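You operate a simulated robot arm through the tools that you are given. There is no shell and no other tool.

You are at the controls of a simulated two-armed robot. One attempt, no reset.

Task
Swap the mould in press two for the one marked COLLAR.
Fine: the press is OFF and cold, leave it so; the old mould goes on the moulds bench; platen in and guard shut.

Only the result counts: the job must be done as asked and must still hold three seconds after the hand-in. Knocking over, shifting, dropping, spilling or breaking anything else fails it.

Robot
Two 7-joint arms with two-finger parallel grippers on one trunk, on a base that drives. Base frame: it is fixed to the floor where the robot stands at the start and does not move with it; the origin is under the middle of the robot, x ahead of it, y to its left, z up. Readings come in m, degrees, newtons and seconds.
The left shoulder is at the start at [0.07, 0.188, 1.115], the right one opposite. With the tool pointing down near the work surface each hand reaches from about 0.32 to 0.8 m from the robot's upright axis, wherever it stands, measured 20 degrees to its own side. Places, roughly: black ring (8x7x3 cm) [1.3, -0.3, 0.9]; dial two [2, -1.1, 0.9]; grey mould [1.25, 0.5, 1]; guard two [2, -0.8, 1.2]; lever two [2.2, -1.2, 1]; platen two [1.9, -0.9, 0.9]; top of the moulds bench [1.5, -0.3, 0.9]. Payload 3.91 kg a hand.
Tool frame (each hand has its own): the origin (TCP) lies between the finger pads and is the grasp point; the fingertips stand 0.03 m ahead of it; z points along the fingers, y is the line along which they close. Largest opening 0.11 m; finger width 0.02, thickness 0.01; the body of the gripper, 0.048 by 0.112 m, starts 0.055 m behind the TCP.
Orientation is that of the tool frame in the base frame, as a unit quaternion [x, y, z, w]. With the fingers straight down and closing along the base's y, the tool's x points along the base's -x, its y along +y and its z along -z.

Tools
- The arms move only by the tool servo_tool. It takes "left_rows", "right_rows" or both (then of equal length, played together; a hand with none holds still); each is a list of rows, each a list of 3 entries, a list of its own where there are three numbers: the shift along the tool's x, y, z in m, then the turn, a rotation vector about the tool's x, y, z in degrees, then the opening in per cent of the stroke, from 0 (shut) to 100 (fully open). In form: [[[x, y, z], [rx, ry, rz], gripper], ...]. A call has 1 to 20 rows; each row shifts and turns the commanded pose from where the row before left it, along the tool's axes as they then stand. Rows are played at 5 a second. More than 0.05 m and 8.6 degrees between two rows, or a gripper value outside its range, and nothing of the call is played. A pose out of reach is approached as far as the arm can. The call stops where the force on the tool passes 40 N (or 10 N more than at its start, if that is more) or the arm is blocked; 0.2 s more then pass. Each finger travels about 0.072 m/s and halts on what it meets, pressing with about 42 N; the grip force reading is that of the motor and also rises with nothing between the fingers. The clock runs only during rows and for 0.2 s after the last one: add rows that do not move to give the fingers time. It gives the time, the measured TCP pose, the force on the tool (base axes), the opening and the grip force at its end, in the units of the frame above (readings bear some noise), with the torque about the TCP (base axes, N m) and any sound that the robot's microphone picked up.
- Cameras (640 x 400 px; columns grow to the right, rows downward): "scene" is now at [0.142, 0.0063, 1.3582]; the picture's right is [0.07, -1.00, 0.00], its down [-0.43, -0.03, -0.90] and it looks along [0.90, 0.06, -0.43] (base axes); focal length 250 px, centre (320, 200). "left" rides on the left gripper at [0.072, -0.017, -0.103] in its tool frame; the picture's right is [0.23, 0.97, 0.00], its down [-0.76, 0.18, -0.62] and it looks along [-0.61, 0.14, 0.78] (tool axes); focal length 222 px, centre (320, 200). "right" rides on the right gripper at [0.072, 0.017, -0.103] in its tool frame; the picture's right is [-0.23, 0.97, 0.00], its down [-0.76, -0.18, -0.62] and it looks along [-0.61, -0.14, 0.78] (tool axes); focal length 222 px, centre (320, 200). There is no depth. A picture from a camera that has moved, and an enlarged one, comes with that camera's place and axes in the base frame and with its lens.
- grab_frame(camera): a new picture of that camera. It takes no simulated time.
- lift_body(by): slides the trunk up (or, below 0, down) by that many m; the arms and the scene camera ride with it, the base frame stays. It gives what a move gives, with no picture.
- steer(legs): drives the robot by 1 to 6 legs, each [ahead, turn to the left] in m and degrees, along the robot's own axes; the way and the turn of a leg run together, so that a leg with both is an arc; at most 1.5 m and 180 degrees a leg. The arms and the cameras ride along, it lands a little off, and it stops where it bumps. It gives what a move gives.
- aim_head(pan, tilt): turns the head with the scene camera to pan (to the left, within 86 degrees either way) and tilt (down, from -29 to 69), counted from straight ahead of the robot. It gives what a move gives.
- zoom(camera, box): a new picture of the part [left, top, right, bottom] of that camera's present view, enlarged. It takes no simulated time.
- hand_in(): hands the job in; it is judged then, once.

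Nothing tells you exact positions but the pictures and the camera data. Unless the task says otherwise, let go and move clear before handing in.

The tools are called as a command line: name --argument value ..., lists and objects as JSON in quotes. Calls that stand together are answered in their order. servo_tool: Moves the arms, as the interface text tells. Its arguments: {"type":"object","properties":{"left_rows":{"type":"array"},"right_rows":{"type":"array"}},"required":[]} The other tools are called the same way: lift_body (by) slides the trunk up or down; steer (legs) drives the base; aim_head (pan, tilt) turns the head that bears the scene camera; grab_frame (camera) takes a picture; zoom (camera, box) takes an enlarged picture of a part of a camera's view; hand_in () hands the job in.

At the start:

```text
time_s: 0.0
left_ee_pos: [0.5949, 0.2231, 1.1712]
left_tool_rot: [0.001, 1.0, -0.001, 0.0]
left_ft_force: [0.2, 0.2, 0.3]
left_wrist_torque: [-0.03, 0.0, 0.0]
left_opening: 0.1101
left_gripper_force: 0.1
right_ee_pos: [0.582, -0.2482, 1.1063]
right_tool_rot: [0.0, 1.0, 0.0, 0.0]
right_ft_force: [-1.3, 0.0, -0.6]
right_wrist_torque: [-0.02, -0.02, 0.04]
right_opening: 0.1101
right_gripper_force: 0.2
trunk travel left (down, up): [-0.625, 0.315]
robot x, y, heading: [0.0059, -0.0005, 0.2]
head pan, tilt: [4.1, 25.7]
```

scene: 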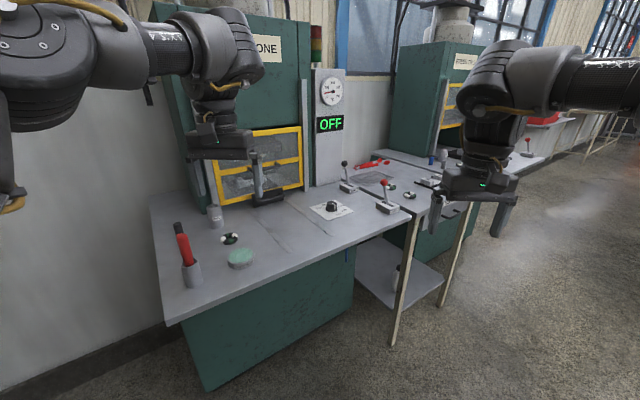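
right: 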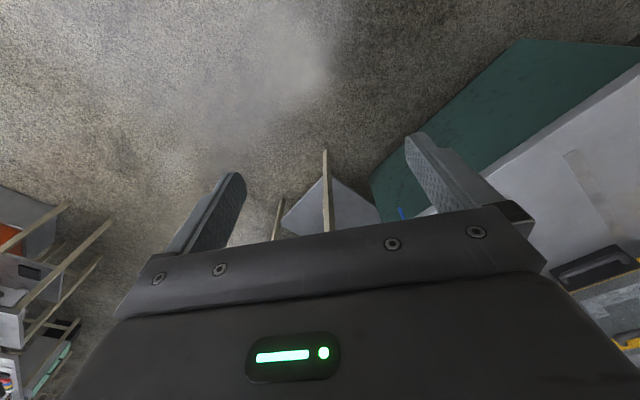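
left: 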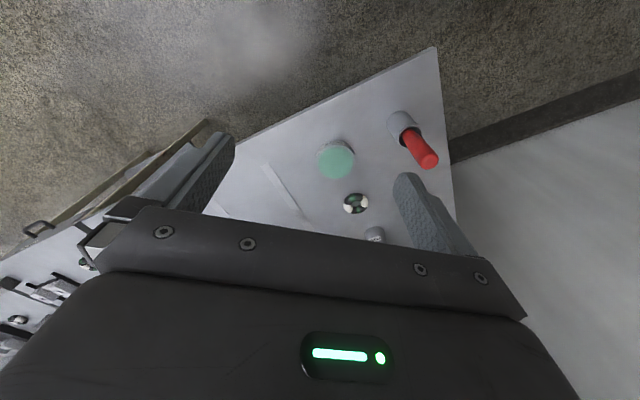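

I see press one straight ahead with its bench, and press two further right behind a moulds bench. I'll look around in more detail before moving anything.

zoom --camera "scene" --box '[320, 60, 560, 260]'

zoom --camera "scene" --box '[150, 20, 390, 300]'

aim_head --pan -25 --tilt 20

grab_frame --camera "scene"

```text
2.00 times, centred on (440, 160) of scene
camera zoom: at [0.142, 0.0063, 1.3582], right [0.07, -1.0, 0.0], down [-0.43, -0.03, -0.9], along [0.9, 0.06, -0.43], focal length 500 px, centre (80, 280)
```

zoom: 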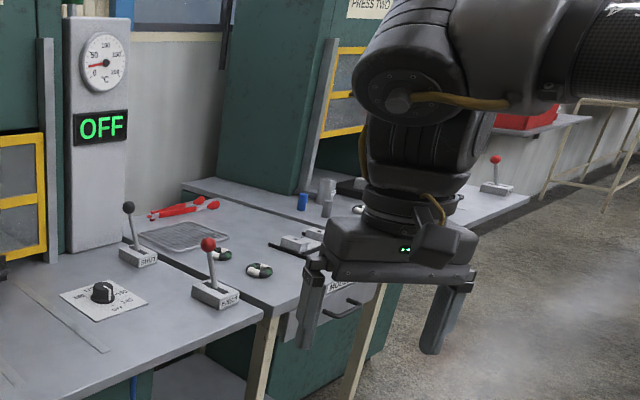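

```text
1.43 times, centred on (270, 160) of scene
camera zoom: at [0.142, 0.0063, 1.3582], right [0.07, -1.0, 0.0], down [-0.43, -0.03, -0.9], along [0.9, 0.06, -0.43], focal length 358 px, centre (391, 257)
```

zoom: 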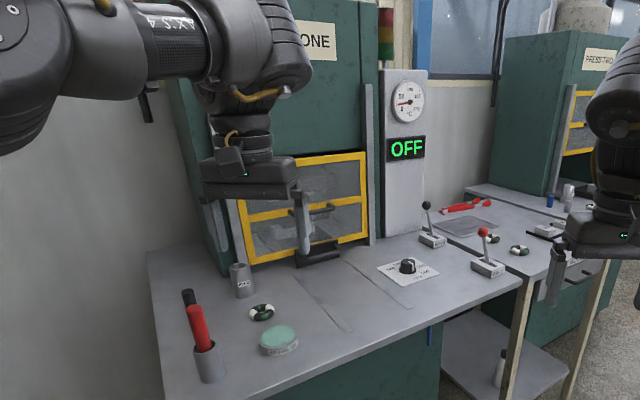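

```text
time_s: 0.9
left_ee_pos: [0.5952, 0.2226, 1.1704]
left_tool_rot: [0.0, 1.0, 0.0, 0.0]
left_ft_force: [0.4, -0.3, 0.5]
left_wrist_torque: [-0.02, 0.0, 0.03]
left_opening: 0.1102
left_gripper_force: 0.2
right_ee_pos: [0.5832, -0.2458, 1.1067]
right_tool_rot: [0.0, 1.0, 0.0, 0.0]
right_ft_force: [-0.6, 0.0, -0.4]
right_wrist_torque: [-0.01, 0.01, 0.03]
right_opening: 0.1102
right_gripper_force: 0.0
trunk travel left (down, up): [-0.625, 0.315]
robot x, y, heading: [0.0004, 0.0002, -0.0]
head pan, tilt: [-25.0, 20.0]
```

```text
taken
camera scene: at [0.1347, -0.0395, 1.3674], right [-0.42, -0.91, 0.0], down [-0.31, 0.14, -0.94], along [0.85, -0.4, -0.34], focal length 250 px, centre (320, 200)
```

scene: 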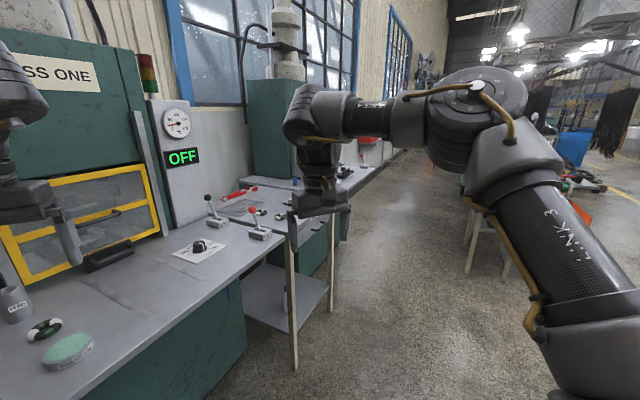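

The presses stand along a wall running obliquely (about 39° to the left of my heading is straight into the wall). I'll raise the trunk a little, turn to run parallel to the benches and drive to press two.

lift_body --by 0.1

steer --legs '[[0, -51], [1.2, 0]]'

aim_head --pan 60 --tilt 25

grab_frame --camera "scene"

```text
time_s: 2.3
left_ee_pos: [0.5947, 0.2246, 1.2713]
left_tool_rot: [0.0, 1.0, -0.001, -0.001]
left_ft_force: [0.3, -0.2, -0.9]
left_wrist_torque: [-0.01, -0.03, 0.0]
left_opening: 0.1099
left_gripper_force: 0.1
right_ee_pos: [0.5832, -0.2475, 1.2063]
right_tool_rot: [0.0, 1.0, 0.0, 0.0]
right_ft_force: [-0.1, 0.5, 0.1]
right_wrist_torque: [0.02, 0.0, 0.02]
right_opening: 0.1103
right_gripper_force: 0.1
trunk travel left (down, up): [-0.725, 0.215]
robot x, y, heading: [-0.0014, -0.0014, 0.1]
head pan, tilt: [-25.0, 20.0]
```

```text
time_s: 10.7
left_ee_pos: [1.3133, -1.2566, 1.2695]
left_tool_rot: [0.429, 0.903, 0.0, 0.0]
left_ft_force: [-0.4, 0.2, 1.2]
left_wrist_torque: [-0.02, 0.04, -0.01]
left_opening: 0.1097
left_gripper_force: 0.0
right_ee_pos: [0.9416, -1.5449, 1.2074]
right_tool_rot: [0.428, 0.904, 0.001, 0.0]
right_ft_force: [-0.2, 0.2, -0.7]
right_wrist_torque: [0.02, -0.01, -0.01]
right_opening: 0.1098
right_gripper_force: 0.1
trunk travel left (down, up): [-0.725, 0.215]
robot x, y, heading: [0.7633, -0.9415, -50.8]
head pan, tilt: [-25.0, 20.0]
```

```text
time_s: 12.3
left_ee_pos: [1.314, -1.2567, 1.2704]
left_tool_rot: [0.429, 0.903, 0.0, 0.0]
left_ft_force: [0.2, -0.4, -0.4]
left_wrist_torque: [0.01, -0.01, 0.0]
left_opening: 0.1101
left_gripper_force: 0.2
right_ee_pos: [0.942, -1.5448, 1.2064]
right_tool_rot: [0.429, 0.904, 0.0, 0.001]
right_ft_force: [-0.9, -0.5, -0.4]
right_wrist_torque: [0.01, -0.01, -0.01]
right_opening: 0.1097
right_gripper_force: 0.0
trunk travel left (down, up): [-0.725, 0.215]
robot x, y, heading: [0.7612, -0.9355, -50.9]
head pan, tilt: [60.0, 25.0]
```

```text
taken
camera scene: at [0.8873, -0.9613, 1.4593], right [0.16, -0.99, 0.0], down [-0.42, -0.07, -0.91], along [0.89, 0.15, -0.42], focal length 250 px, centre (320, 200)
```

scene: 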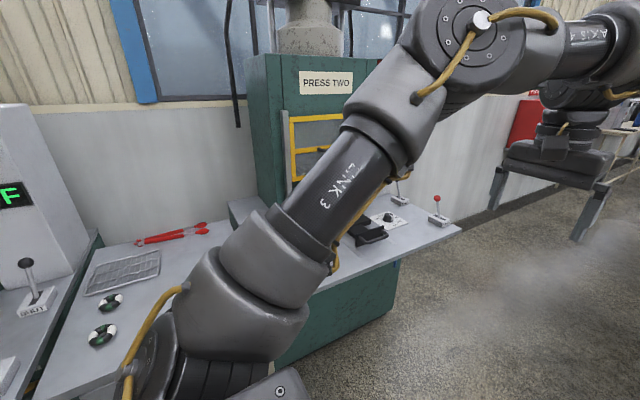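

Press two is ahead to the right, moulds bench in between. I'll turn to face the wall and look.

steer --legs '[[0, 90]]'

aim_head --pan 0 --tilt 30

grab_frame --camera "scene"

zoom --camera "scene" --box '[200, 140, 440, 290]'

```text
time_s: 16.5
left_ee_pos: [1.0833, -0.3875, 1.2698]
left_tool_rot: [-0.336, 0.942, 0.0, 0.0]
left_ft_force: [0.2, 0.9, 0.3]
left_wrist_torque: [0.0, 0.02, -0.02]
left_opening: 0.1101
left_gripper_force: 0.0
right_ee_pos: [1.3712, -0.7593, 1.2068]
right_tool_rot: [-0.336, 0.942, 0.0, 0.0]
right_ft_force: [0.1, 0.1, -0.2]
right_wrist_torque: [0.04, -0.01, 0.03]
right_opening: 0.1099
right_gripper_force: 0.0
trunk travel left (down, up): [-0.725, 0.215]
robot x, y, heading: [0.7621, -0.9392, 39.3]
head pan, tilt: [60.0, 25.0]
```

```text
time_s: 17.8
left_ee_pos: [1.0826, -0.3883, 1.2702]
left_tool_rot: [-0.337, 0.942, 0.001, -0.001]
left_ft_force: [-1.0, -1.4, -0.6]
left_wrist_torque: [-0.04, 0.01, -0.02]
left_opening: 0.1101
left_gripper_force: 0.0
right_ee_pos: [1.3726, -0.7595, 1.2079]
right_tool_rot: [-0.336, 0.942, 0.0, 0.0]
right_ft_force: [0.0, 0.2, -0.9]
right_wrist_torque: [-0.01, 0.01, -0.02]
right_opening: 0.1101
right_gripper_force: 0.0
trunk travel left (down, up): [-0.725, 0.215]
robot x, y, heading: [0.7646, -0.9329, 39.4]
head pan, tilt: [0.0, 30.0]
```

```text
taken
camera scene: at [0.8734, -0.8478, 1.4513], right [0.63, -0.77, 0.0], down [-0.39, -0.32, -0.87], along [0.67, 0.55, -0.5], focal length 250 px, centre (320, 200)
```

scene: 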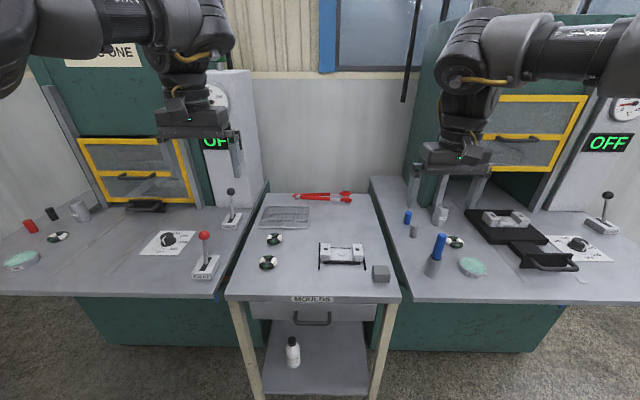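

```text
2.67 times, centred on (320, 215) of scene
camera zoom: at [0.8734, -0.8478, 1.4513], right [0.63, -0.77, 0.0], down [-0.39, -0.32, -0.87], along [0.67, 0.55, -0.5], focal length 667 px, centre (320, 160)
```

zoom: 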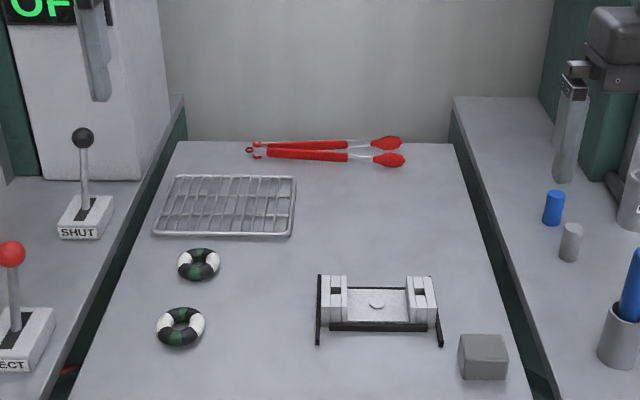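

The platen of press two appears drawn out with a mould on it, and a mould lies on the moulds bench, which also has a drawer. Zooming in for the markings.

zoom --camera "scene" --box '[400, 190, 640, 310]'

zoom --camera "scene" --box '[300, 225, 410, 305]'

zoom --camera "scene" --box '[440, 80, 640, 205]'

zoom --camera "scene" --box '[60, 120, 260, 245]'

zoom --camera "scene" --box '[220, 280, 420, 400]'

grab_frame --camera "right"

grab_frame --camera "left"

```text
2.67 times, centred on (520, 250) of scene
camera zoom: at [0.8734, -0.8478, 1.4513], right [0.63, -0.77, 0.0], down [-0.39, -0.32, -0.87], along [0.67, 0.55, -0.5], focal length 667 px, centre (-213, 67)
```

zoom: 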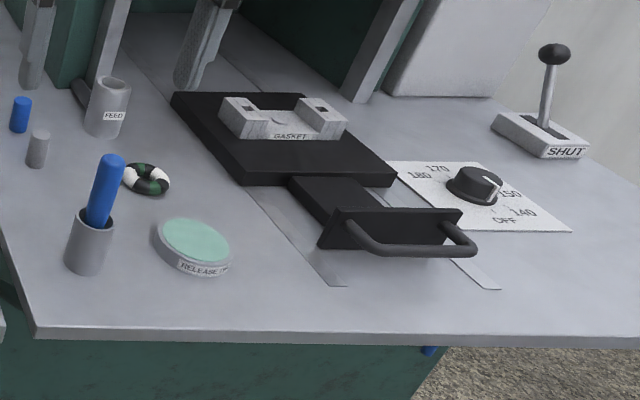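

```text
5.00 times, centred on (355, 265) of scene
camera zoom: at [0.8734, -0.8478, 1.4513], right [0.63, -0.77, 0.0], down [-0.39, -0.32, -0.87], along [0.67, 0.55, -0.5], focal length 1251 px, centre (145, -125)
```

zoom: 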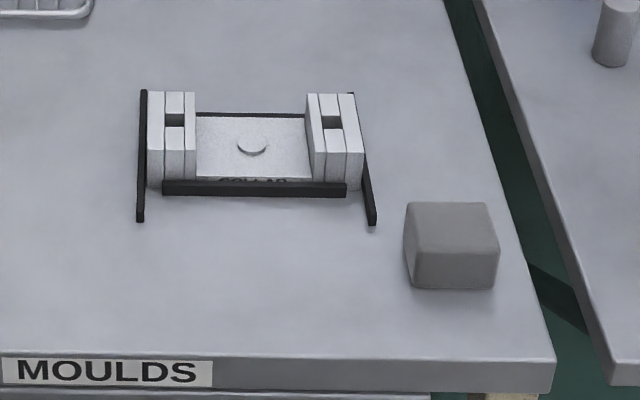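

```text
3.20 times, centred on (540, 142) of scene
camera zoom: at [0.8734, -0.8478, 1.4513], right [0.63, -0.77, 0.0], down [-0.39, -0.32, -0.87], along [0.67, 0.55, -0.5], focal length 801 px, centre (-384, 384)
```

zoom: 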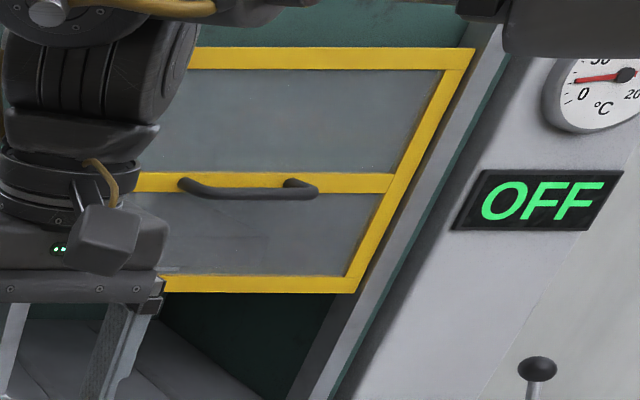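

```text
3.20 times, centred on (160, 182) of scene
camera zoom: at [0.8734, -0.8478, 1.4513], right [0.63, -0.77, 0.0], down [-0.39, -0.32, -0.87], along [0.67, 0.55, -0.5], focal length 801 px, centre (832, 256)
```

zoom: 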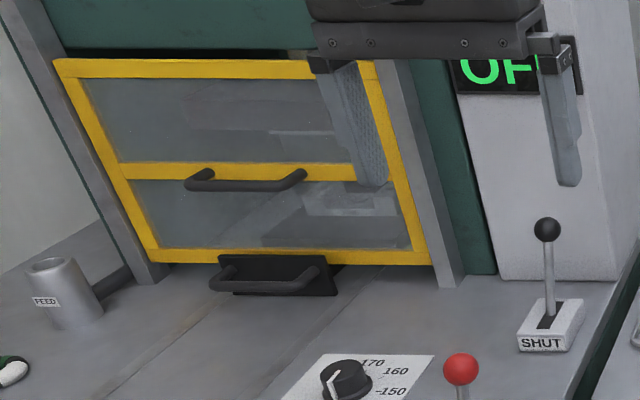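

```text
3.20 times, centred on (320, 340) of scene
camera zoom: at [0.8734, -0.8478, 1.4513], right [0.63, -0.77, 0.0], down [-0.39, -0.32, -0.87], along [0.67, 0.55, -0.5], focal length 801 px, centre (320, -248)
```

zoom: 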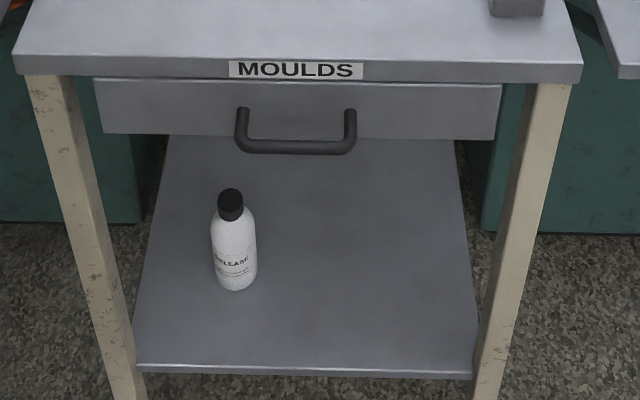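

```text
taken
camera right: at [1.3047, -0.7928, 1.3106], right [-0.44, 0.9, 0.0], down [0.7, 0.34, 0.62], along [0.56, 0.27, -0.78], focal length 222 px, centre (320, 200)
```

right: 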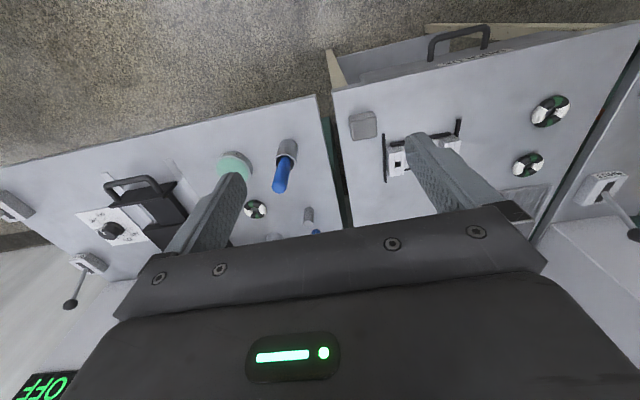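

```text
taken
camera left: at [1.0373, -0.4461, 1.3728], right [-0.79, 0.61, 0.0], down [0.48, 0.62, 0.62], along [0.38, 0.49, -0.78], focal length 222 px, centre (320, 200)
```

left: 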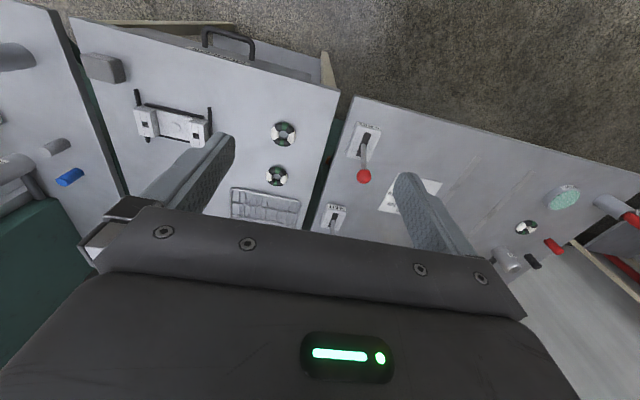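

The bench mould appears to be COLLAR (in a black rail nest), the one on the drawn-out platen is GASKET, and guard two looks raised. I'll move sideways along the benches to stand between the two work places.

steer --legs '[[0, -90], [0.36, 0], [0, 90]]'

aim_head --pan 0 --tilt 38

grab_frame --camera "scene"

grab_frame --camera "left"

grab_frame --camera "right"

```text
time_s: 27.7
left_ee_pos: [1.3012, -0.6553, 1.2703]
left_tool_rot: [-0.343, 0.939, 0.0, 0.0]
left_ft_force: [0.0, -0.5, 0.5]
left_wrist_torque: [-0.05, 0.0, 0.0]
left_opening: 0.11
left_gripper_force: 0.2
right_ee_pos: [1.5963, -1.0238, 1.2074]
right_tool_rot: [-0.343, 0.939, 0.0, 0.001]
right_ft_force: [0.4, -0.2, -0.9]
right_wrist_torque: [-0.01, -0.01, -0.01]
right_opening: 0.1103
right_gripper_force: 0.0
trunk travel left (down, up): [-0.725, 0.215]
robot x, y, heading: [0.9908, -1.2099, 40.2]
head pan, tilt: [0.0, 30.0]
```

```text
time_s: 28.4
left_ee_pos: [1.3015, -0.656, 1.2694]
left_tool_rot: [-0.343, 0.939, 0.0, 0.0]
left_ft_force: [-0.1, -0.6, 1.1]
left_wrist_torque: [-0.01, -0.02, 0.02]
left_opening: 0.1099
left_gripper_force: 0.1
right_ee_pos: [1.5964, -1.0224, 1.2076]
right_tool_rot: [-0.344, 0.939, -0.001, 0.0]
right_ft_force: [-0.5, 0.3, 0.2]
right_wrist_torque: [-0.06, 0.01, 0.02]
right_opening: 0.1103
right_gripper_force: 0.0
trunk travel left (down, up): [-0.725, 0.215]
robot x, y, heading: [0.9895, -1.2061, 39.9]
head pan, tilt: [0.0, 38.0]
```

```text
taken
camera scene: at [1.0956, -1.1222, 1.439], right [0.65, -0.76, 0.0], down [-0.47, -0.4, -0.79], along [0.6, 0.51, -0.62], focal length 250 px, centre (320, 200)
```

scene: 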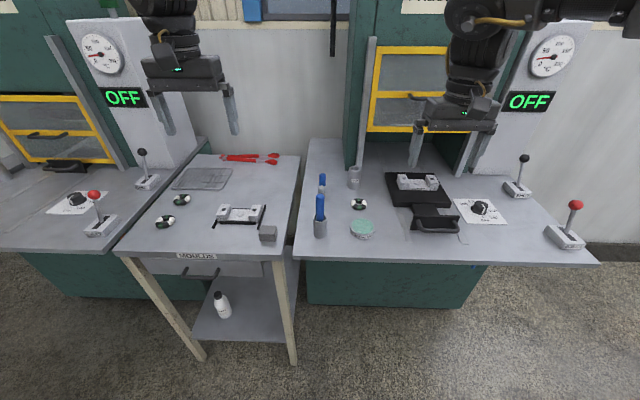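

```text
taken
camera left: at [1.2563, -0.7152, 1.3728], right [-0.8, 0.6, 0.0], down [0.47, 0.63, 0.62], along [0.37, 0.5, -0.78], focal length 222 px, centre (320, 200)
```

left: 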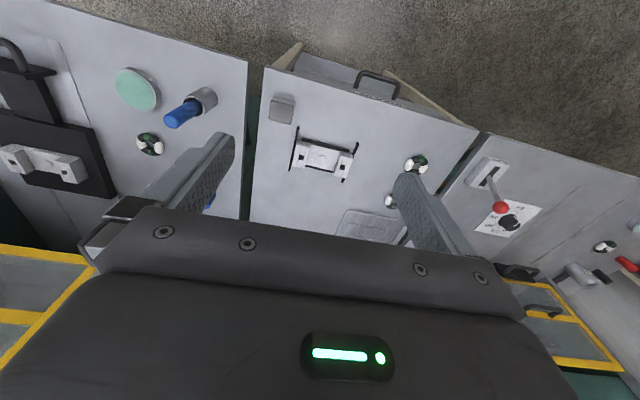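

```text
taken
camera right: at [1.5291, -1.0578, 1.3106], right [-0.45, 0.89, 0.0], down [0.7, 0.36, 0.62], along [0.55, 0.28, -0.78], focal length 222 px, centre (320, 200)
```

right: 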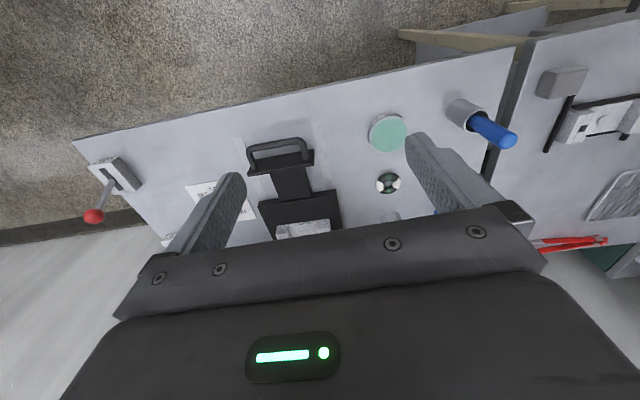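

zoom --camera "left" --box '[250, 80, 410, 200]'

zoom --camera "scene" --box '[200, 190, 290, 250]'

zoom --camera "scene" --box '[360, 155, 500, 250]'

zoom --camera "left" --box '[0, 40, 160, 220]'

```text
3.33 times, centred on (330, 140) of left
camera zoom: at [1.2563, -0.7152, 1.3728], right [-0.8, 0.6, 0.0], down [0.47, 0.63, 0.62], along [0.37, 0.5, -0.78], focal length 740 px, centre (287, 400)
```

zoom: 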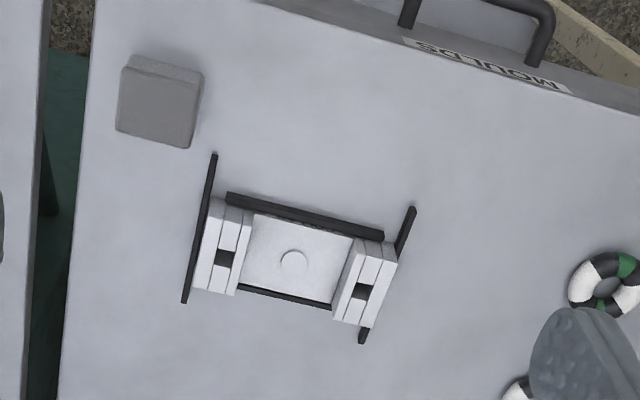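

```text
6.67 times, centred on (245, 220) of scene
camera zoom: at [1.0956, -1.1222, 1.439], right [0.65, -0.76, 0.0], down [-0.47, -0.4, -0.79], along [0.6, 0.51, -0.62], focal length 1668 px, centre (820, 67)
```

zoom: 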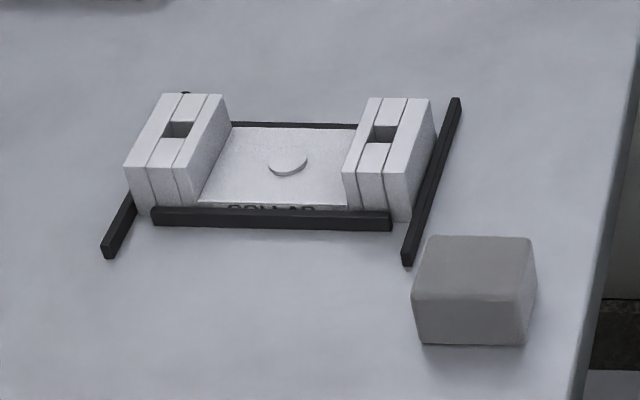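

```text
4.21 times, centred on (430, 202) of scene
camera zoom: at [1.0956, -1.1222, 1.439], right [0.65, -0.76, 0.0], down [-0.47, -0.4, -0.79], along [0.6, 0.51, -0.62], focal length 1054 px, centre (-143, 190)
```

zoom: 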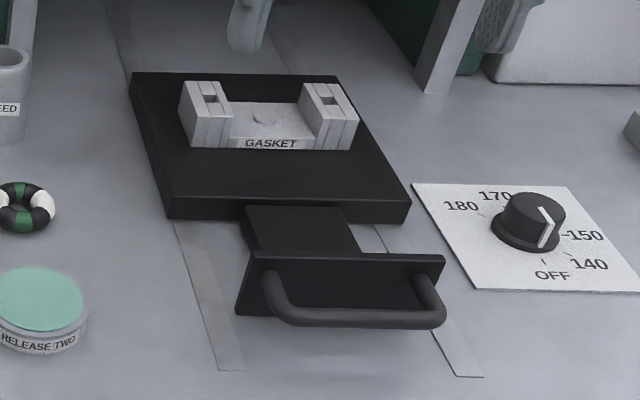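

```text
2.22 times, centred on (80, 130) of left
camera zoom: at [1.2563, -0.7152, 1.3728], right [-0.8, 0.6, 0.0], down [0.47, 0.63, 0.62], along [0.37, 0.5, -0.78], focal length 494 px, centre (853, 356)
```

zoom: 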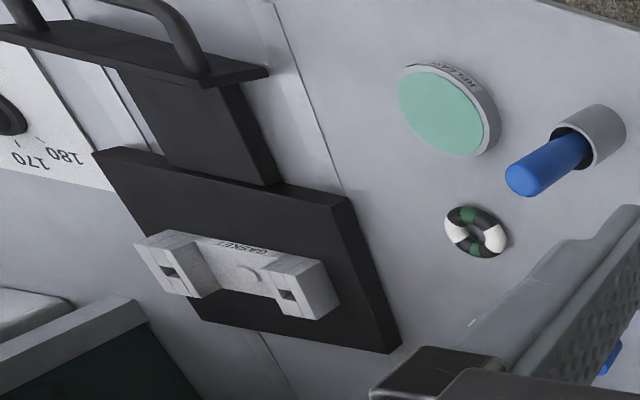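

COLLAR sits in a nest of thin black rails; GASKET sits on the extended platen. Both moulds are about 13.5 cm wide, 6 cm deep, with 3 cm-wide end blocks. They're a bit far, so I'll edge forward, watching for the bench.

steer --legs '[[0.2, 0]]'

aim_head --pan -20 --tilt 45

grab_frame --camera "scene"

grab_frame --camera "right"

```text
time_s: 30.0
left_ee_pos: [1.4505, -0.5307, 1.2704]
left_tool_rot: [-0.344, 0.939, 0.0, 0.0]
left_ft_force: [0.2, 0.7, -0.2]
left_wrist_torque: [-0.03, -0.01, -0.01]
left_opening: 0.1101
left_gripper_force: 0.1
right_ee_pos: [1.7451, -0.8987, 1.209]
right_tool_rot: [-0.344, 0.939, 0.001, 0.0]
right_ft_force: [-0.7, 1.5, 0.0]
right_wrist_torque: [0.01, -0.01, 0.02]
right_opening: 0.11
right_gripper_force: 0.0
trunk travel left (down, up): [-0.725, 0.215]
robot x, y, heading: [1.1418, -1.0836, 40.2]
head pan, tilt: [0.0, 38.0]
```

```text
time_s: 30.8
left_ee_pos: [1.4518, -0.5286, 1.2712]
left_tool_rot: [-0.343, 0.939, 0.0, 0.0]
left_ft_force: [-0.6, 1.6, -0.6]
left_wrist_torque: [0.0, 0.03, -0.02]
left_opening: 0.1101
left_gripper_force: 0.0
right_ee_pos: [1.7462, -0.8952, 1.2068]
right_tool_rot: [-0.344, 0.939, 0.0, 0.0]
right_ft_force: [-0.7, 0.8, 0.0]
right_wrist_torque: [0.0, 0.03, -0.01]
right_opening: 0.11
right_gripper_force: 0.2
trunk travel left (down, up): [-0.725, 0.215]
robot x, y, heading: [1.1428, -1.0805, 40.0]
head pan, tilt: [-20.0, 45.0]
```

```text
taken
camera scene: at [1.2571, -1.0224, 1.4286], right [0.35, -0.94, 0.0], down [-0.66, -0.25, -0.71], along [0.66, 0.24, -0.71], focal length 250 px, centre (320, 200)
```

scene: 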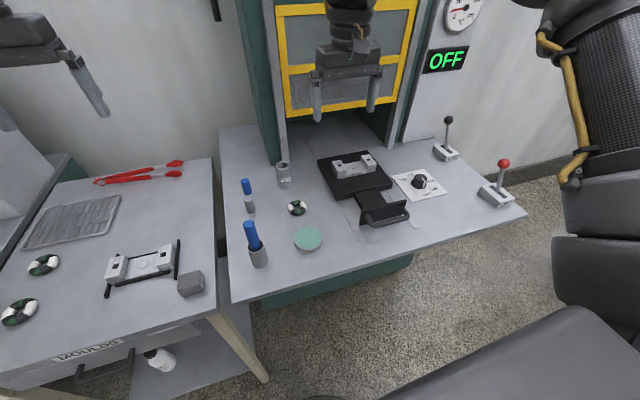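

```text
taken
camera right: at [1.68, -0.9301, 1.3104], right [-0.46, 0.89, 0.0], down [0.7, 0.36, 0.62], along [0.55, 0.28, -0.78], focal length 222 px, centre (320, 200)
```

right: 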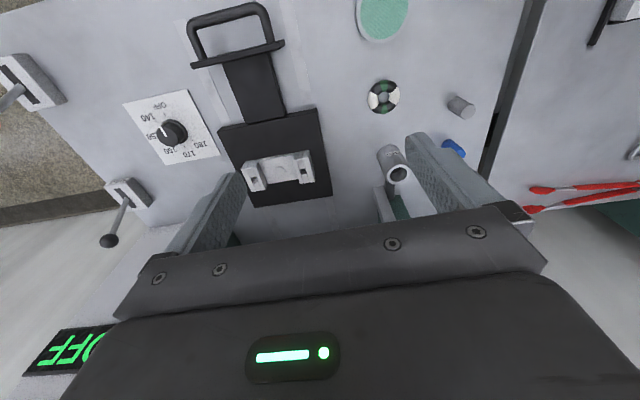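

Now a closer look at the GASKET mould and platen from both cameras for triangulation.

zoom --camera "right" --box '[200, 90, 360, 220]'

zoom --camera "scene" --box '[300, 130, 440, 240]'

zoom --camera "scene" --box '[90, 230, 220, 310]'

zoom --camera "scene" --box '[260, 0, 480, 160]'

grab_frame --camera "left"

```text
3.08 times, centred on (280, 155) of right
camera zoom: at [1.68, -0.9301, 1.3104], right [-0.46, 0.89, 0.0], down [0.7, 0.36, 0.62], along [0.55, 0.28, -0.78], focal length 684 px, centre (443, 338)
```

zoom: 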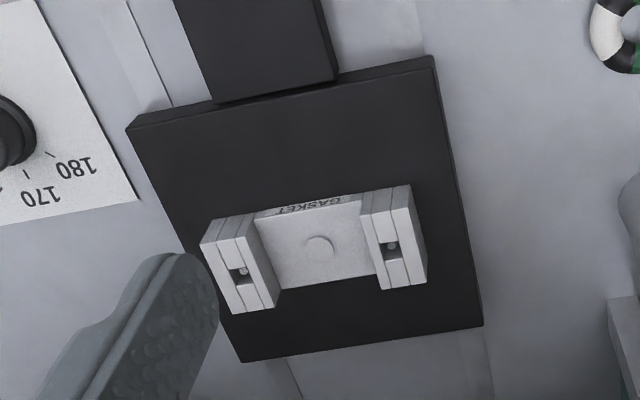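

```text
3.64 times, centred on (370, 185) of scene
camera zoom: at [1.2571, -1.0224, 1.4286], right [0.35, -0.94, 0.0], down [-0.66, -0.25, -0.71], along [0.66, 0.24, -0.71], focal length 910 px, centre (138, 254)
```

zoom: 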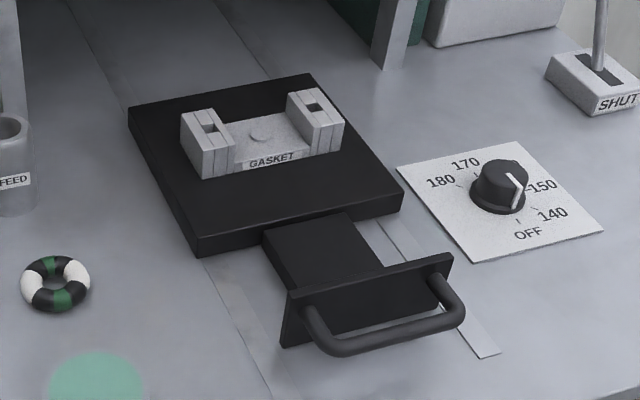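

```text
4.92 times, centred on (155, 270) of scene
camera zoom: at [1.2571, -1.0224, 1.4286], right [0.35, -0.94, 0.0], down [-0.66, -0.25, -0.71], along [0.66, 0.24, -0.71], focal length 1232 px, centre (1132, -145)
```

zoom: 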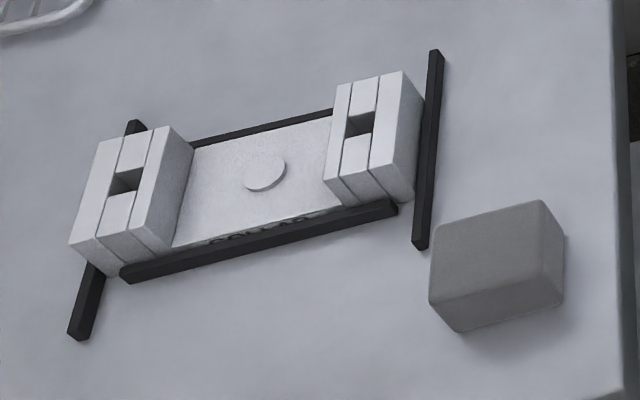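

```text
2.50 times, centred on (370, 80) of scene
camera zoom: at [1.2571, -1.0224, 1.4286], right [0.35, -0.94, 0.0], down [-0.66, -0.25, -0.71], along [0.66, 0.24, -0.71], focal length 626 px, centre (195, 500)
```

zoom: 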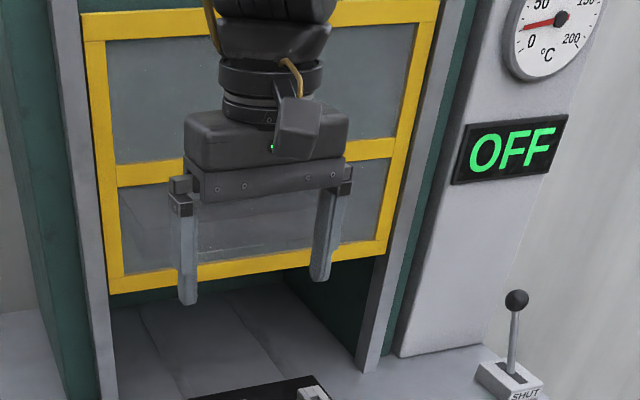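

```text
taken
camera left: at [1.407, -0.5878, 1.3725], right [-0.8, 0.6, 0.0], down [0.47, 0.63, 0.62], along [0.37, 0.5, -0.78], focal length 222 px, centre (320, 200)
```

left: 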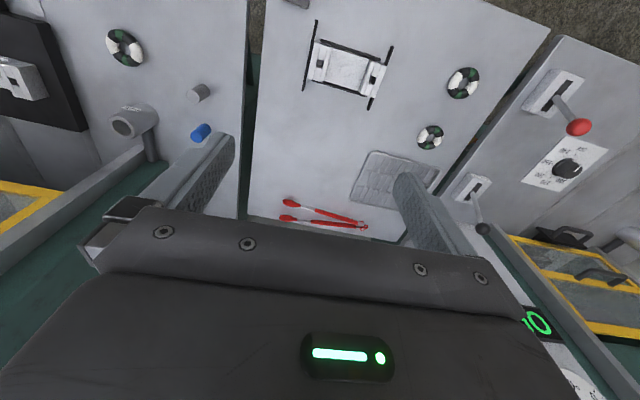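

I can see a dowel pin inside each of GASKET's two square holes, so COLLAR must be lowered over those pins. GASKET's centre is near (1.941, -0.892, 0.90). I'll edge forward a little for reach and then bring the right hand over it.

steer --legs '[[0.06, 0]]'

grab_frame --camera "right"

zoom --camera "right" --box '[200, 40, 380, 200]'

```text
time_s: 31.8
left_ee_pos: [1.49, -0.4973, 1.28]
left_tool_rot: [-0.343, 0.939, 0.001, 0.006]
left_ft_force: [-1.1, 0.6, 0.0]
left_wrist_torque: [-0.09, -0.08, 0.0]
left_opening: 0.11
left_gripper_force: 0.0
right_ee_pos: [1.7844, -0.8664, 1.2132]
right_tool_rot: [-0.345, 0.939, 0.003, 0.006]
right_ft_force: [1.5, -0.4, 0.7]
right_wrist_torque: [0.03, 0.04, 0.01]
right_opening: 0.11
right_gripper_force: 0.0
trunk travel left (down, up): [-0.725, 0.215]
robot x, y, heading: [1.1857, -1.0463, 40.3]
head pan, tilt: [-20.0, 45.0]
```

```text
taken
camera right: at [1.7157, -0.9014, 1.3166], right [-0.46, 0.89, 0.0], down [0.69, 0.35, 0.63], along [0.56, 0.29, -0.77], focal length 222 px, centre (320, 200)
```

right: 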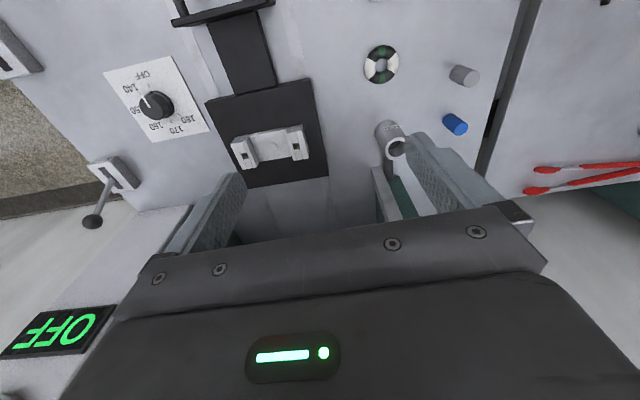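

```text
2.50 times, centred on (290, 120) of right
camera zoom: at [1.7157, -0.9014, 1.3166], right [-0.46, 0.89, 0.0], down [0.69, 0.35, 0.63], along [0.56, 0.29, -0.77], focal length 555 px, centre (395, 400)
```

zoom: 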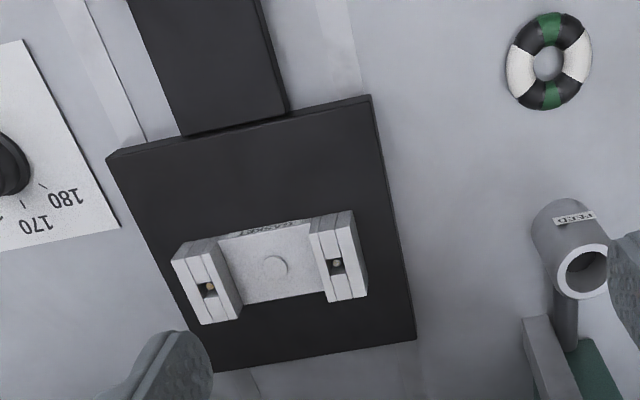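

The pose shows a slight tilt, so the base may be touching the bench leg or cabinet. I'll back off a little and check.

steer --legs '[[-0.03, 0]]'

servo_tool --right_rows '[[[0, 0, 0], [0, 0, 0], 100]]'

aim_head --pan 0 --tilt 69

grab_frame --camera "scene"

```text
time_s: 32.6
left_ee_pos: [1.47, -0.5135, 1.2769]
left_tool_rot: [-0.343, 0.939, -0.001, 0.003]
left_ft_force: [0.4, 0.8, -1.3]
left_wrist_torque: [-0.02, 0.02, 0.01]
left_opening: 0.11
left_gripper_force: 0.1
right_ee_pos: [1.7643, -0.8816, 1.2107]
right_tool_rot: [-0.345, 0.939, 0.001, 0.003]
right_ft_force: [0.6, -0.2, -0.2]
right_wrist_torque: [-0.04, 0.05, 0.02]
right_opening: 0.1101
right_gripper_force: 0.1
trunk travel left (down, up): [-0.725, 0.215]
robot x, y, heading: [1.1679, -1.0614, 40.1]
head pan, tilt: [-20.0, 45.0]
```

```text
time_s: 33.0
left_ee_pos: [1.4671, -0.5162, 1.2792]
left_tool_rot: [-0.343, 0.939, 0.001, 0.005]
left_ft_force: [0.7, 0.2, 0.0]
left_wrist_torque: [0.0, -0.02, -0.01]
left_opening: 0.11
left_gripper_force: 0.0
right_ee_pos: [1.7611, -0.8855, 1.2131]
right_tool_rot: [-0.344, 0.939, 0.002, 0.006]
right_ft_force: [-0.8, 0.2, 0.2]
right_wrist_torque: [0.02, 0.01, 0.0]
right_opening: 0.1102
right_gripper_force: 0.0
trunk travel left (down, up): [-0.725, 0.215]
robot x, y, heading: [1.1642, -1.0684, 40.7]
head pan, tilt: [-20.0, 45.0]
```

```text
time_s: 33.9
left_ee_pos: [1.4675, -0.5158, 1.2772]
left_tool_rot: [-0.343, 0.939, 0.0, 0.004]
left_ft_force: [-0.7, 0.8, -0.5]
left_wrist_torque: [0.06, 0.01, 0.02]
left_opening: 0.1099
left_gripper_force: 0.1
right_ee_pos: [1.7621, -0.8823, 1.2127]
right_tool_rot: [-0.345, 0.939, 0.002, 0.005]
right_ft_force: [-0.1, -0.1, 0.2]
right_wrist_torque: [0.01, 0.01, 0.02]
right_opening: 0.11
right_gripper_force: 0.0
trunk travel left (down, up): [-0.725, 0.215]
robot x, y, heading: [1.1644, -1.0634, 40.1]
head pan, tilt: [0.0, 68.8]
```

```text
taken
camera scene: at [1.246, -0.9956, 1.3998], right [0.64, -0.76, 0.0], down [-0.71, -0.6, -0.36], along [0.28, 0.23, -0.93], focal length 250 px, centre (320, 200)
```

scene: 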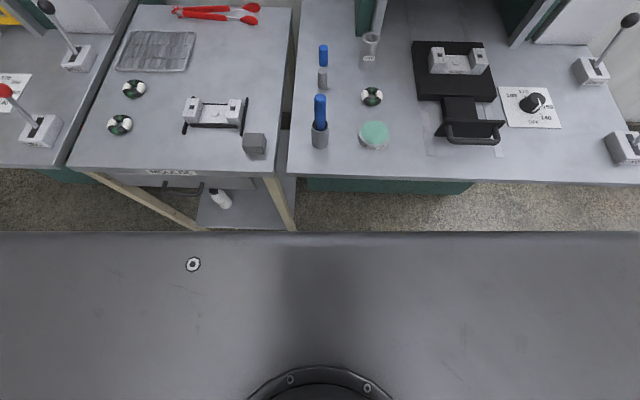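

Still slightly pitched. I'll back off a bit more to see if it levels.

steer --legs '[[-0.05, 0]]'

servo_tool --right_rows '[[[0, 0, 0], [0, 0, 0], 100], [[0, 0, 0], [0, 0, 0], 100]]'

grab_frame --camera "scene"

```text
time_s: 34.8
left_ee_pos: [1.4345, -0.5422, 1.273]
left_tool_rot: [-0.344, 0.939, 0.001, 0.001]
left_ft_force: [0.4, 0.1, 0.2]
left_wrist_torque: [-0.04, 0.05, -0.02]
left_opening: 0.1102
left_gripper_force: 0.1
right_ee_pos: [1.7293, -0.9114, 1.2099]
right_tool_rot: [-0.344, 0.939, 0.001, 0.002]
right_ft_force: [0.4, 0.5, -0.3]
right_wrist_torque: [-0.07, 0.05, 0.0]
right_opening: 0.1103
right_gripper_force: 0.2
trunk travel left (down, up): [-0.725, 0.215]
robot x, y, heading: [1.1291, -1.0978, 40.2]
head pan, tilt: [0.0, 68.8]
```

```text
time_s: 35.4
left_ee_pos: [1.4311, -0.5459, 1.2752]
left_tool_rot: [-0.343, 0.939, 0.002, 0.003]
left_ft_force: [-0.8, 0.0, -0.3]
left_wrist_torque: [-0.02, 0.01, 0.01]
left_opening: 0.11
left_gripper_force: 0.0
right_ee_pos: [1.7261, -0.9141, 1.212]
right_tool_rot: [-0.345, 0.939, 0.001, 0.003]
right_ft_force: [-1.1, -0.8, -1.2]
right_wrist_torque: [0.0, 0.0, 0.0]
right_opening: 0.1099
right_gripper_force: 0.1
trunk travel left (down, up): [-0.725, 0.215]
robot x, y, heading: [1.1269, -1.0976, 40.1]
head pan, tilt: [0.0, 68.8]
```

```text
taken
camera scene: at [1.2098, -1.0261, 1.3995], right [0.65, -0.76, 0.0], down [-0.71, -0.6, -0.36], along [0.28, 0.23, -0.93], focal length 250 px, centre (320, 200)
```

scene: 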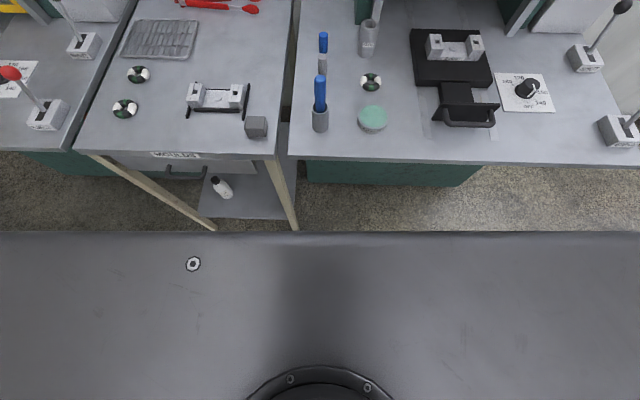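

Level is essentially fine (tilt about 0.3°). I'll go forward 4 cm again and then bring the right hand above the GASKET mould.

steer --legs '[[0.04, 0]]'

servo_tool --right_rows '[[[0, 0, 0], [0, 0, 0], 100], [[0, 0, 0], [0, 0, 0], 100], [[0, 0, 0], [0, 0, 0], 100]]'

grab_frame --camera "right"

zoom --camera "right" --box '[200, 60, 380, 220]'

```text
time_s: 36.3
left_ee_pos: [1.4498, -0.5291, 1.2846]
left_tool_rot: [-0.342, 0.94, 0.003, 0.01]
left_ft_force: [-1.1, -0.1, 1.5]
left_wrist_torque: [-0.01, -0.05, 0.0]
left_opening: 0.1099
left_gripper_force: 0.0
right_ee_pos: [1.7465, -0.8982, 1.2188]
right_tool_rot: [-0.345, 0.939, 0.004, 0.01]
right_ft_force: [0.5, -0.7, 0.6]
right_wrist_torque: [0.02, 0.05, 0.02]
right_opening: 0.1101
right_gripper_force: 0.0
trunk travel left (down, up): [-0.725, 0.215]
robot x, y, heading: [1.1578, -1.0696, 40.4]
head pan, tilt: [0.0, 68.8]
```

```text
time_s: 37.1
left_ee_pos: [1.4531, -0.5275, 1.2828]
left_tool_rot: [-0.342, 0.94, 0.002, 0.008]
left_ft_force: [-0.1, 0.0, -0.1]
left_wrist_torque: [-0.01, -0.03, -0.03]
left_opening: 0.1102
left_gripper_force: 0.0
right_ee_pos: [1.7492, -0.8961, 1.2174]
right_tool_rot: [-0.344, 0.939, 0.004, 0.008]
right_ft_force: [-0.4, 0.6, -0.1]
right_wrist_torque: [0.03, -0.02, -0.01]
right_opening: 0.1104
right_gripper_force: 0.1
trunk travel left (down, up): [-0.725, 0.215]
robot x, y, heading: [1.1532, -1.0741, 40.3]
head pan, tilt: [0.0, 68.8]
```

```text
taken
camera right: at [1.6801, -0.932, 1.3201], right [-0.46, 0.89, 0.01], down [0.69, 0.35, 0.64], along [0.56, 0.29, -0.77], focal length 222 px, centre (320, 200)
```

right: 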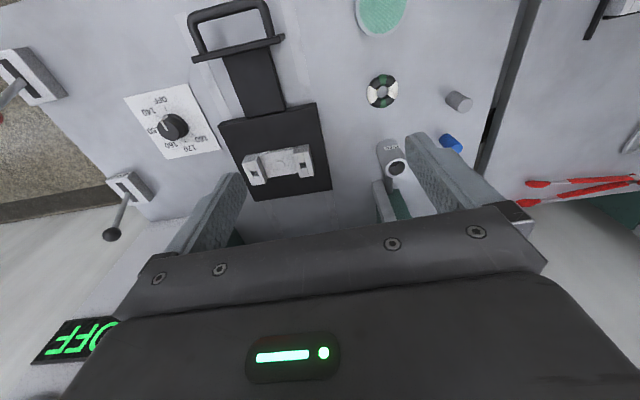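

```text
2.50 times, centred on (290, 140) of right
camera zoom: at [1.6801, -0.932, 1.3201], right [-0.46, 0.89, 0.01], down [0.69, 0.35, 0.64], along [0.56, 0.29, -0.77], focal length 555 px, centre (395, 350)
```

zoom: 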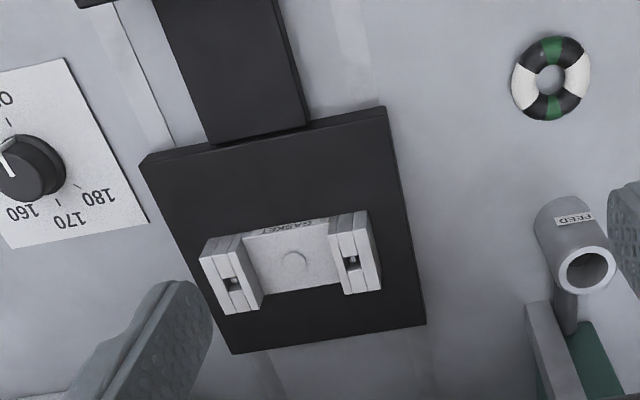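

The base pitches up as I press forward, so something is touching. I'll back off 7 cm and recheck levelness.

steer --legs '[[-0.07, 0]]'

servo_tool --right_rows '[[[0, 0, 0], [0, 0, 0], 100], [[0, 0, 0], [0, 0, 0], 100], [[0, 0, 0], [0, 0, 0], 100]]'

grab_frame --camera "scene"

```text
time_s: 38.1
left_ee_pos: [1.4154, -0.5585, 1.2757]
left_tool_rot: [-0.341, 0.94, 0.0, 0.0]
left_ft_force: [0.4, -1.7, -0.1]
left_wrist_torque: [0.03, 0.04, -0.01]
left_opening: 0.1099
left_gripper_force: 0.0
right_ee_pos: [1.7096, -0.9286, 1.21]
right_tool_rot: [-0.344, 0.939, 0.001, 0.0]
right_ft_force: [-0.2, 0.4, -0.7]
right_wrist_torque: [-0.01, -0.01, -0.01]
right_opening: 0.1099
right_gripper_force: 0.2
trunk travel left (down, up): [-0.725, 0.215]
robot x, y, heading: [1.1025, -1.1141, 40.3]
head pan, tilt: [0.0, 68.8]
```

```text
time_s: 38.9
left_ee_pos: [1.4016, -0.5709, 1.283]
left_tool_rot: [-0.342, 0.94, 0.002, 0.007]
left_ft_force: [-1.0, 0.0, 0.6]
left_wrist_torque: [0.05, 0.01, 0.02]
left_opening: 0.1099
left_gripper_force: 0.0
right_ee_pos: [1.6959, -0.939, 1.2152]
right_tool_rot: [-0.345, 0.939, 0.004, 0.007]
right_ft_force: [-0.7, -1.3, -0.3]
right_wrist_torque: [0.0, 0.01, 0.01]
right_opening: 0.1099
right_gripper_force: 0.1
trunk travel left (down, up): [-0.725, 0.215]
robot x, y, heading: [1.1021, -1.1137, 40.4]
head pan, tilt: [0.0, 68.8]
```

```text
taken
camera scene: at [1.1856, -1.0464, 1.3998], right [0.65, -0.76, 0.0], down [-0.71, -0.6, -0.36], along [0.28, 0.23, -0.93], focal length 250 px, centre (320, 200)
```

scene: 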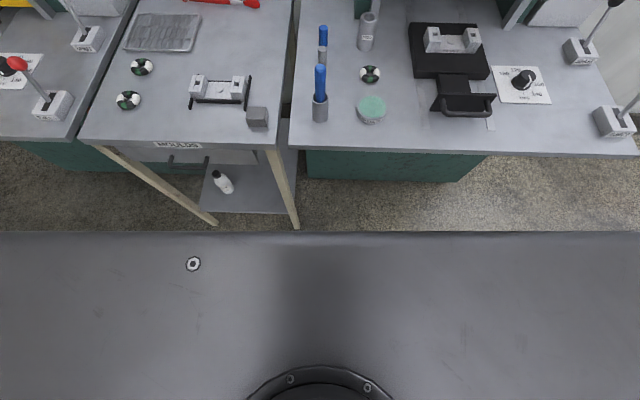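

The base lands where commanded, so it isn't touching anything; it's just the arms deflecting slightly after drives. I'll go forward 8 cm (a place already proven free), then move the right hand.

steer --legs '[[0.08, 0]]'

servo_tool --right_rows '[[[-0.03, 0, 0], [0, 0, 0], 100], [[-0.03, 0, 0], [0, 0, 0], 100], [[0, 0, 0], [0, 0, 0], 100], [[0, 0, 0], [0, 0, 0], 100]]'

grab_frame --camera "right"

```text
time_s: 40.0
left_ee_pos: [1.4488, -0.5309, 1.2928]
left_tool_rot: [-0.341, 0.94, 0.004, 0.014]
left_ft_force: [-0.5, 0.3, 0.6]
left_wrist_torque: [-0.03, -0.06, 0.0]
left_opening: 0.1101
left_gripper_force: 0.0
right_ee_pos: [1.7443, -0.9008, 1.225]
right_tool_rot: [-0.344, 0.939, 0.006, 0.015]
right_ft_force: [-0.3, -0.9, -0.1]
right_wrist_torque: [0.06, 0.04, 0.04]
right_opening: 0.11
right_gripper_force: 0.1
trunk travel left (down, up): [-0.725, 0.215]
robot x, y, heading: [1.1658, -1.0621, 40.3]
head pan, tilt: [0.0, 68.8]
```

```text
time_s: 41.0
left_ee_pos: [1.4593, -0.5241, 1.2866]
left_tool_rot: [-0.341, 0.94, 0.002, 0.009]
left_ft_force: [0.7, 0.4, -0.1]
left_wrist_torque: [-0.02, 0.03, 0.01]
left_opening: 0.11
left_gripper_force: 0.0
right_ee_pos: [1.801, -0.853, 1.2204]
right_tool_rot: [-0.345, 0.939, 0.004, 0.009]
right_ft_force: [0.3, 0.7, -0.8]
right_wrist_torque: [-0.01, 0.06, 0.01]
right_opening: 0.1101
right_gripper_force: 0.0
trunk travel left (down, up): [-0.725, 0.215]
robot x, y, heading: [1.1662, -1.0653, 39.9]
head pan, tilt: [0.0, 68.8]
```

```text
taken
camera right: at [1.7312, -0.89, 1.3232], right [-0.46, 0.89, 0.01], down [0.69, 0.35, 0.64], along [0.57, 0.3, -0.77], focal length 222 px, centre (320, 200)
```

right: 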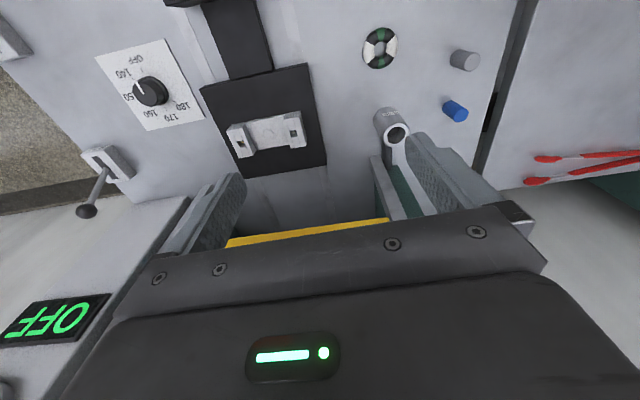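

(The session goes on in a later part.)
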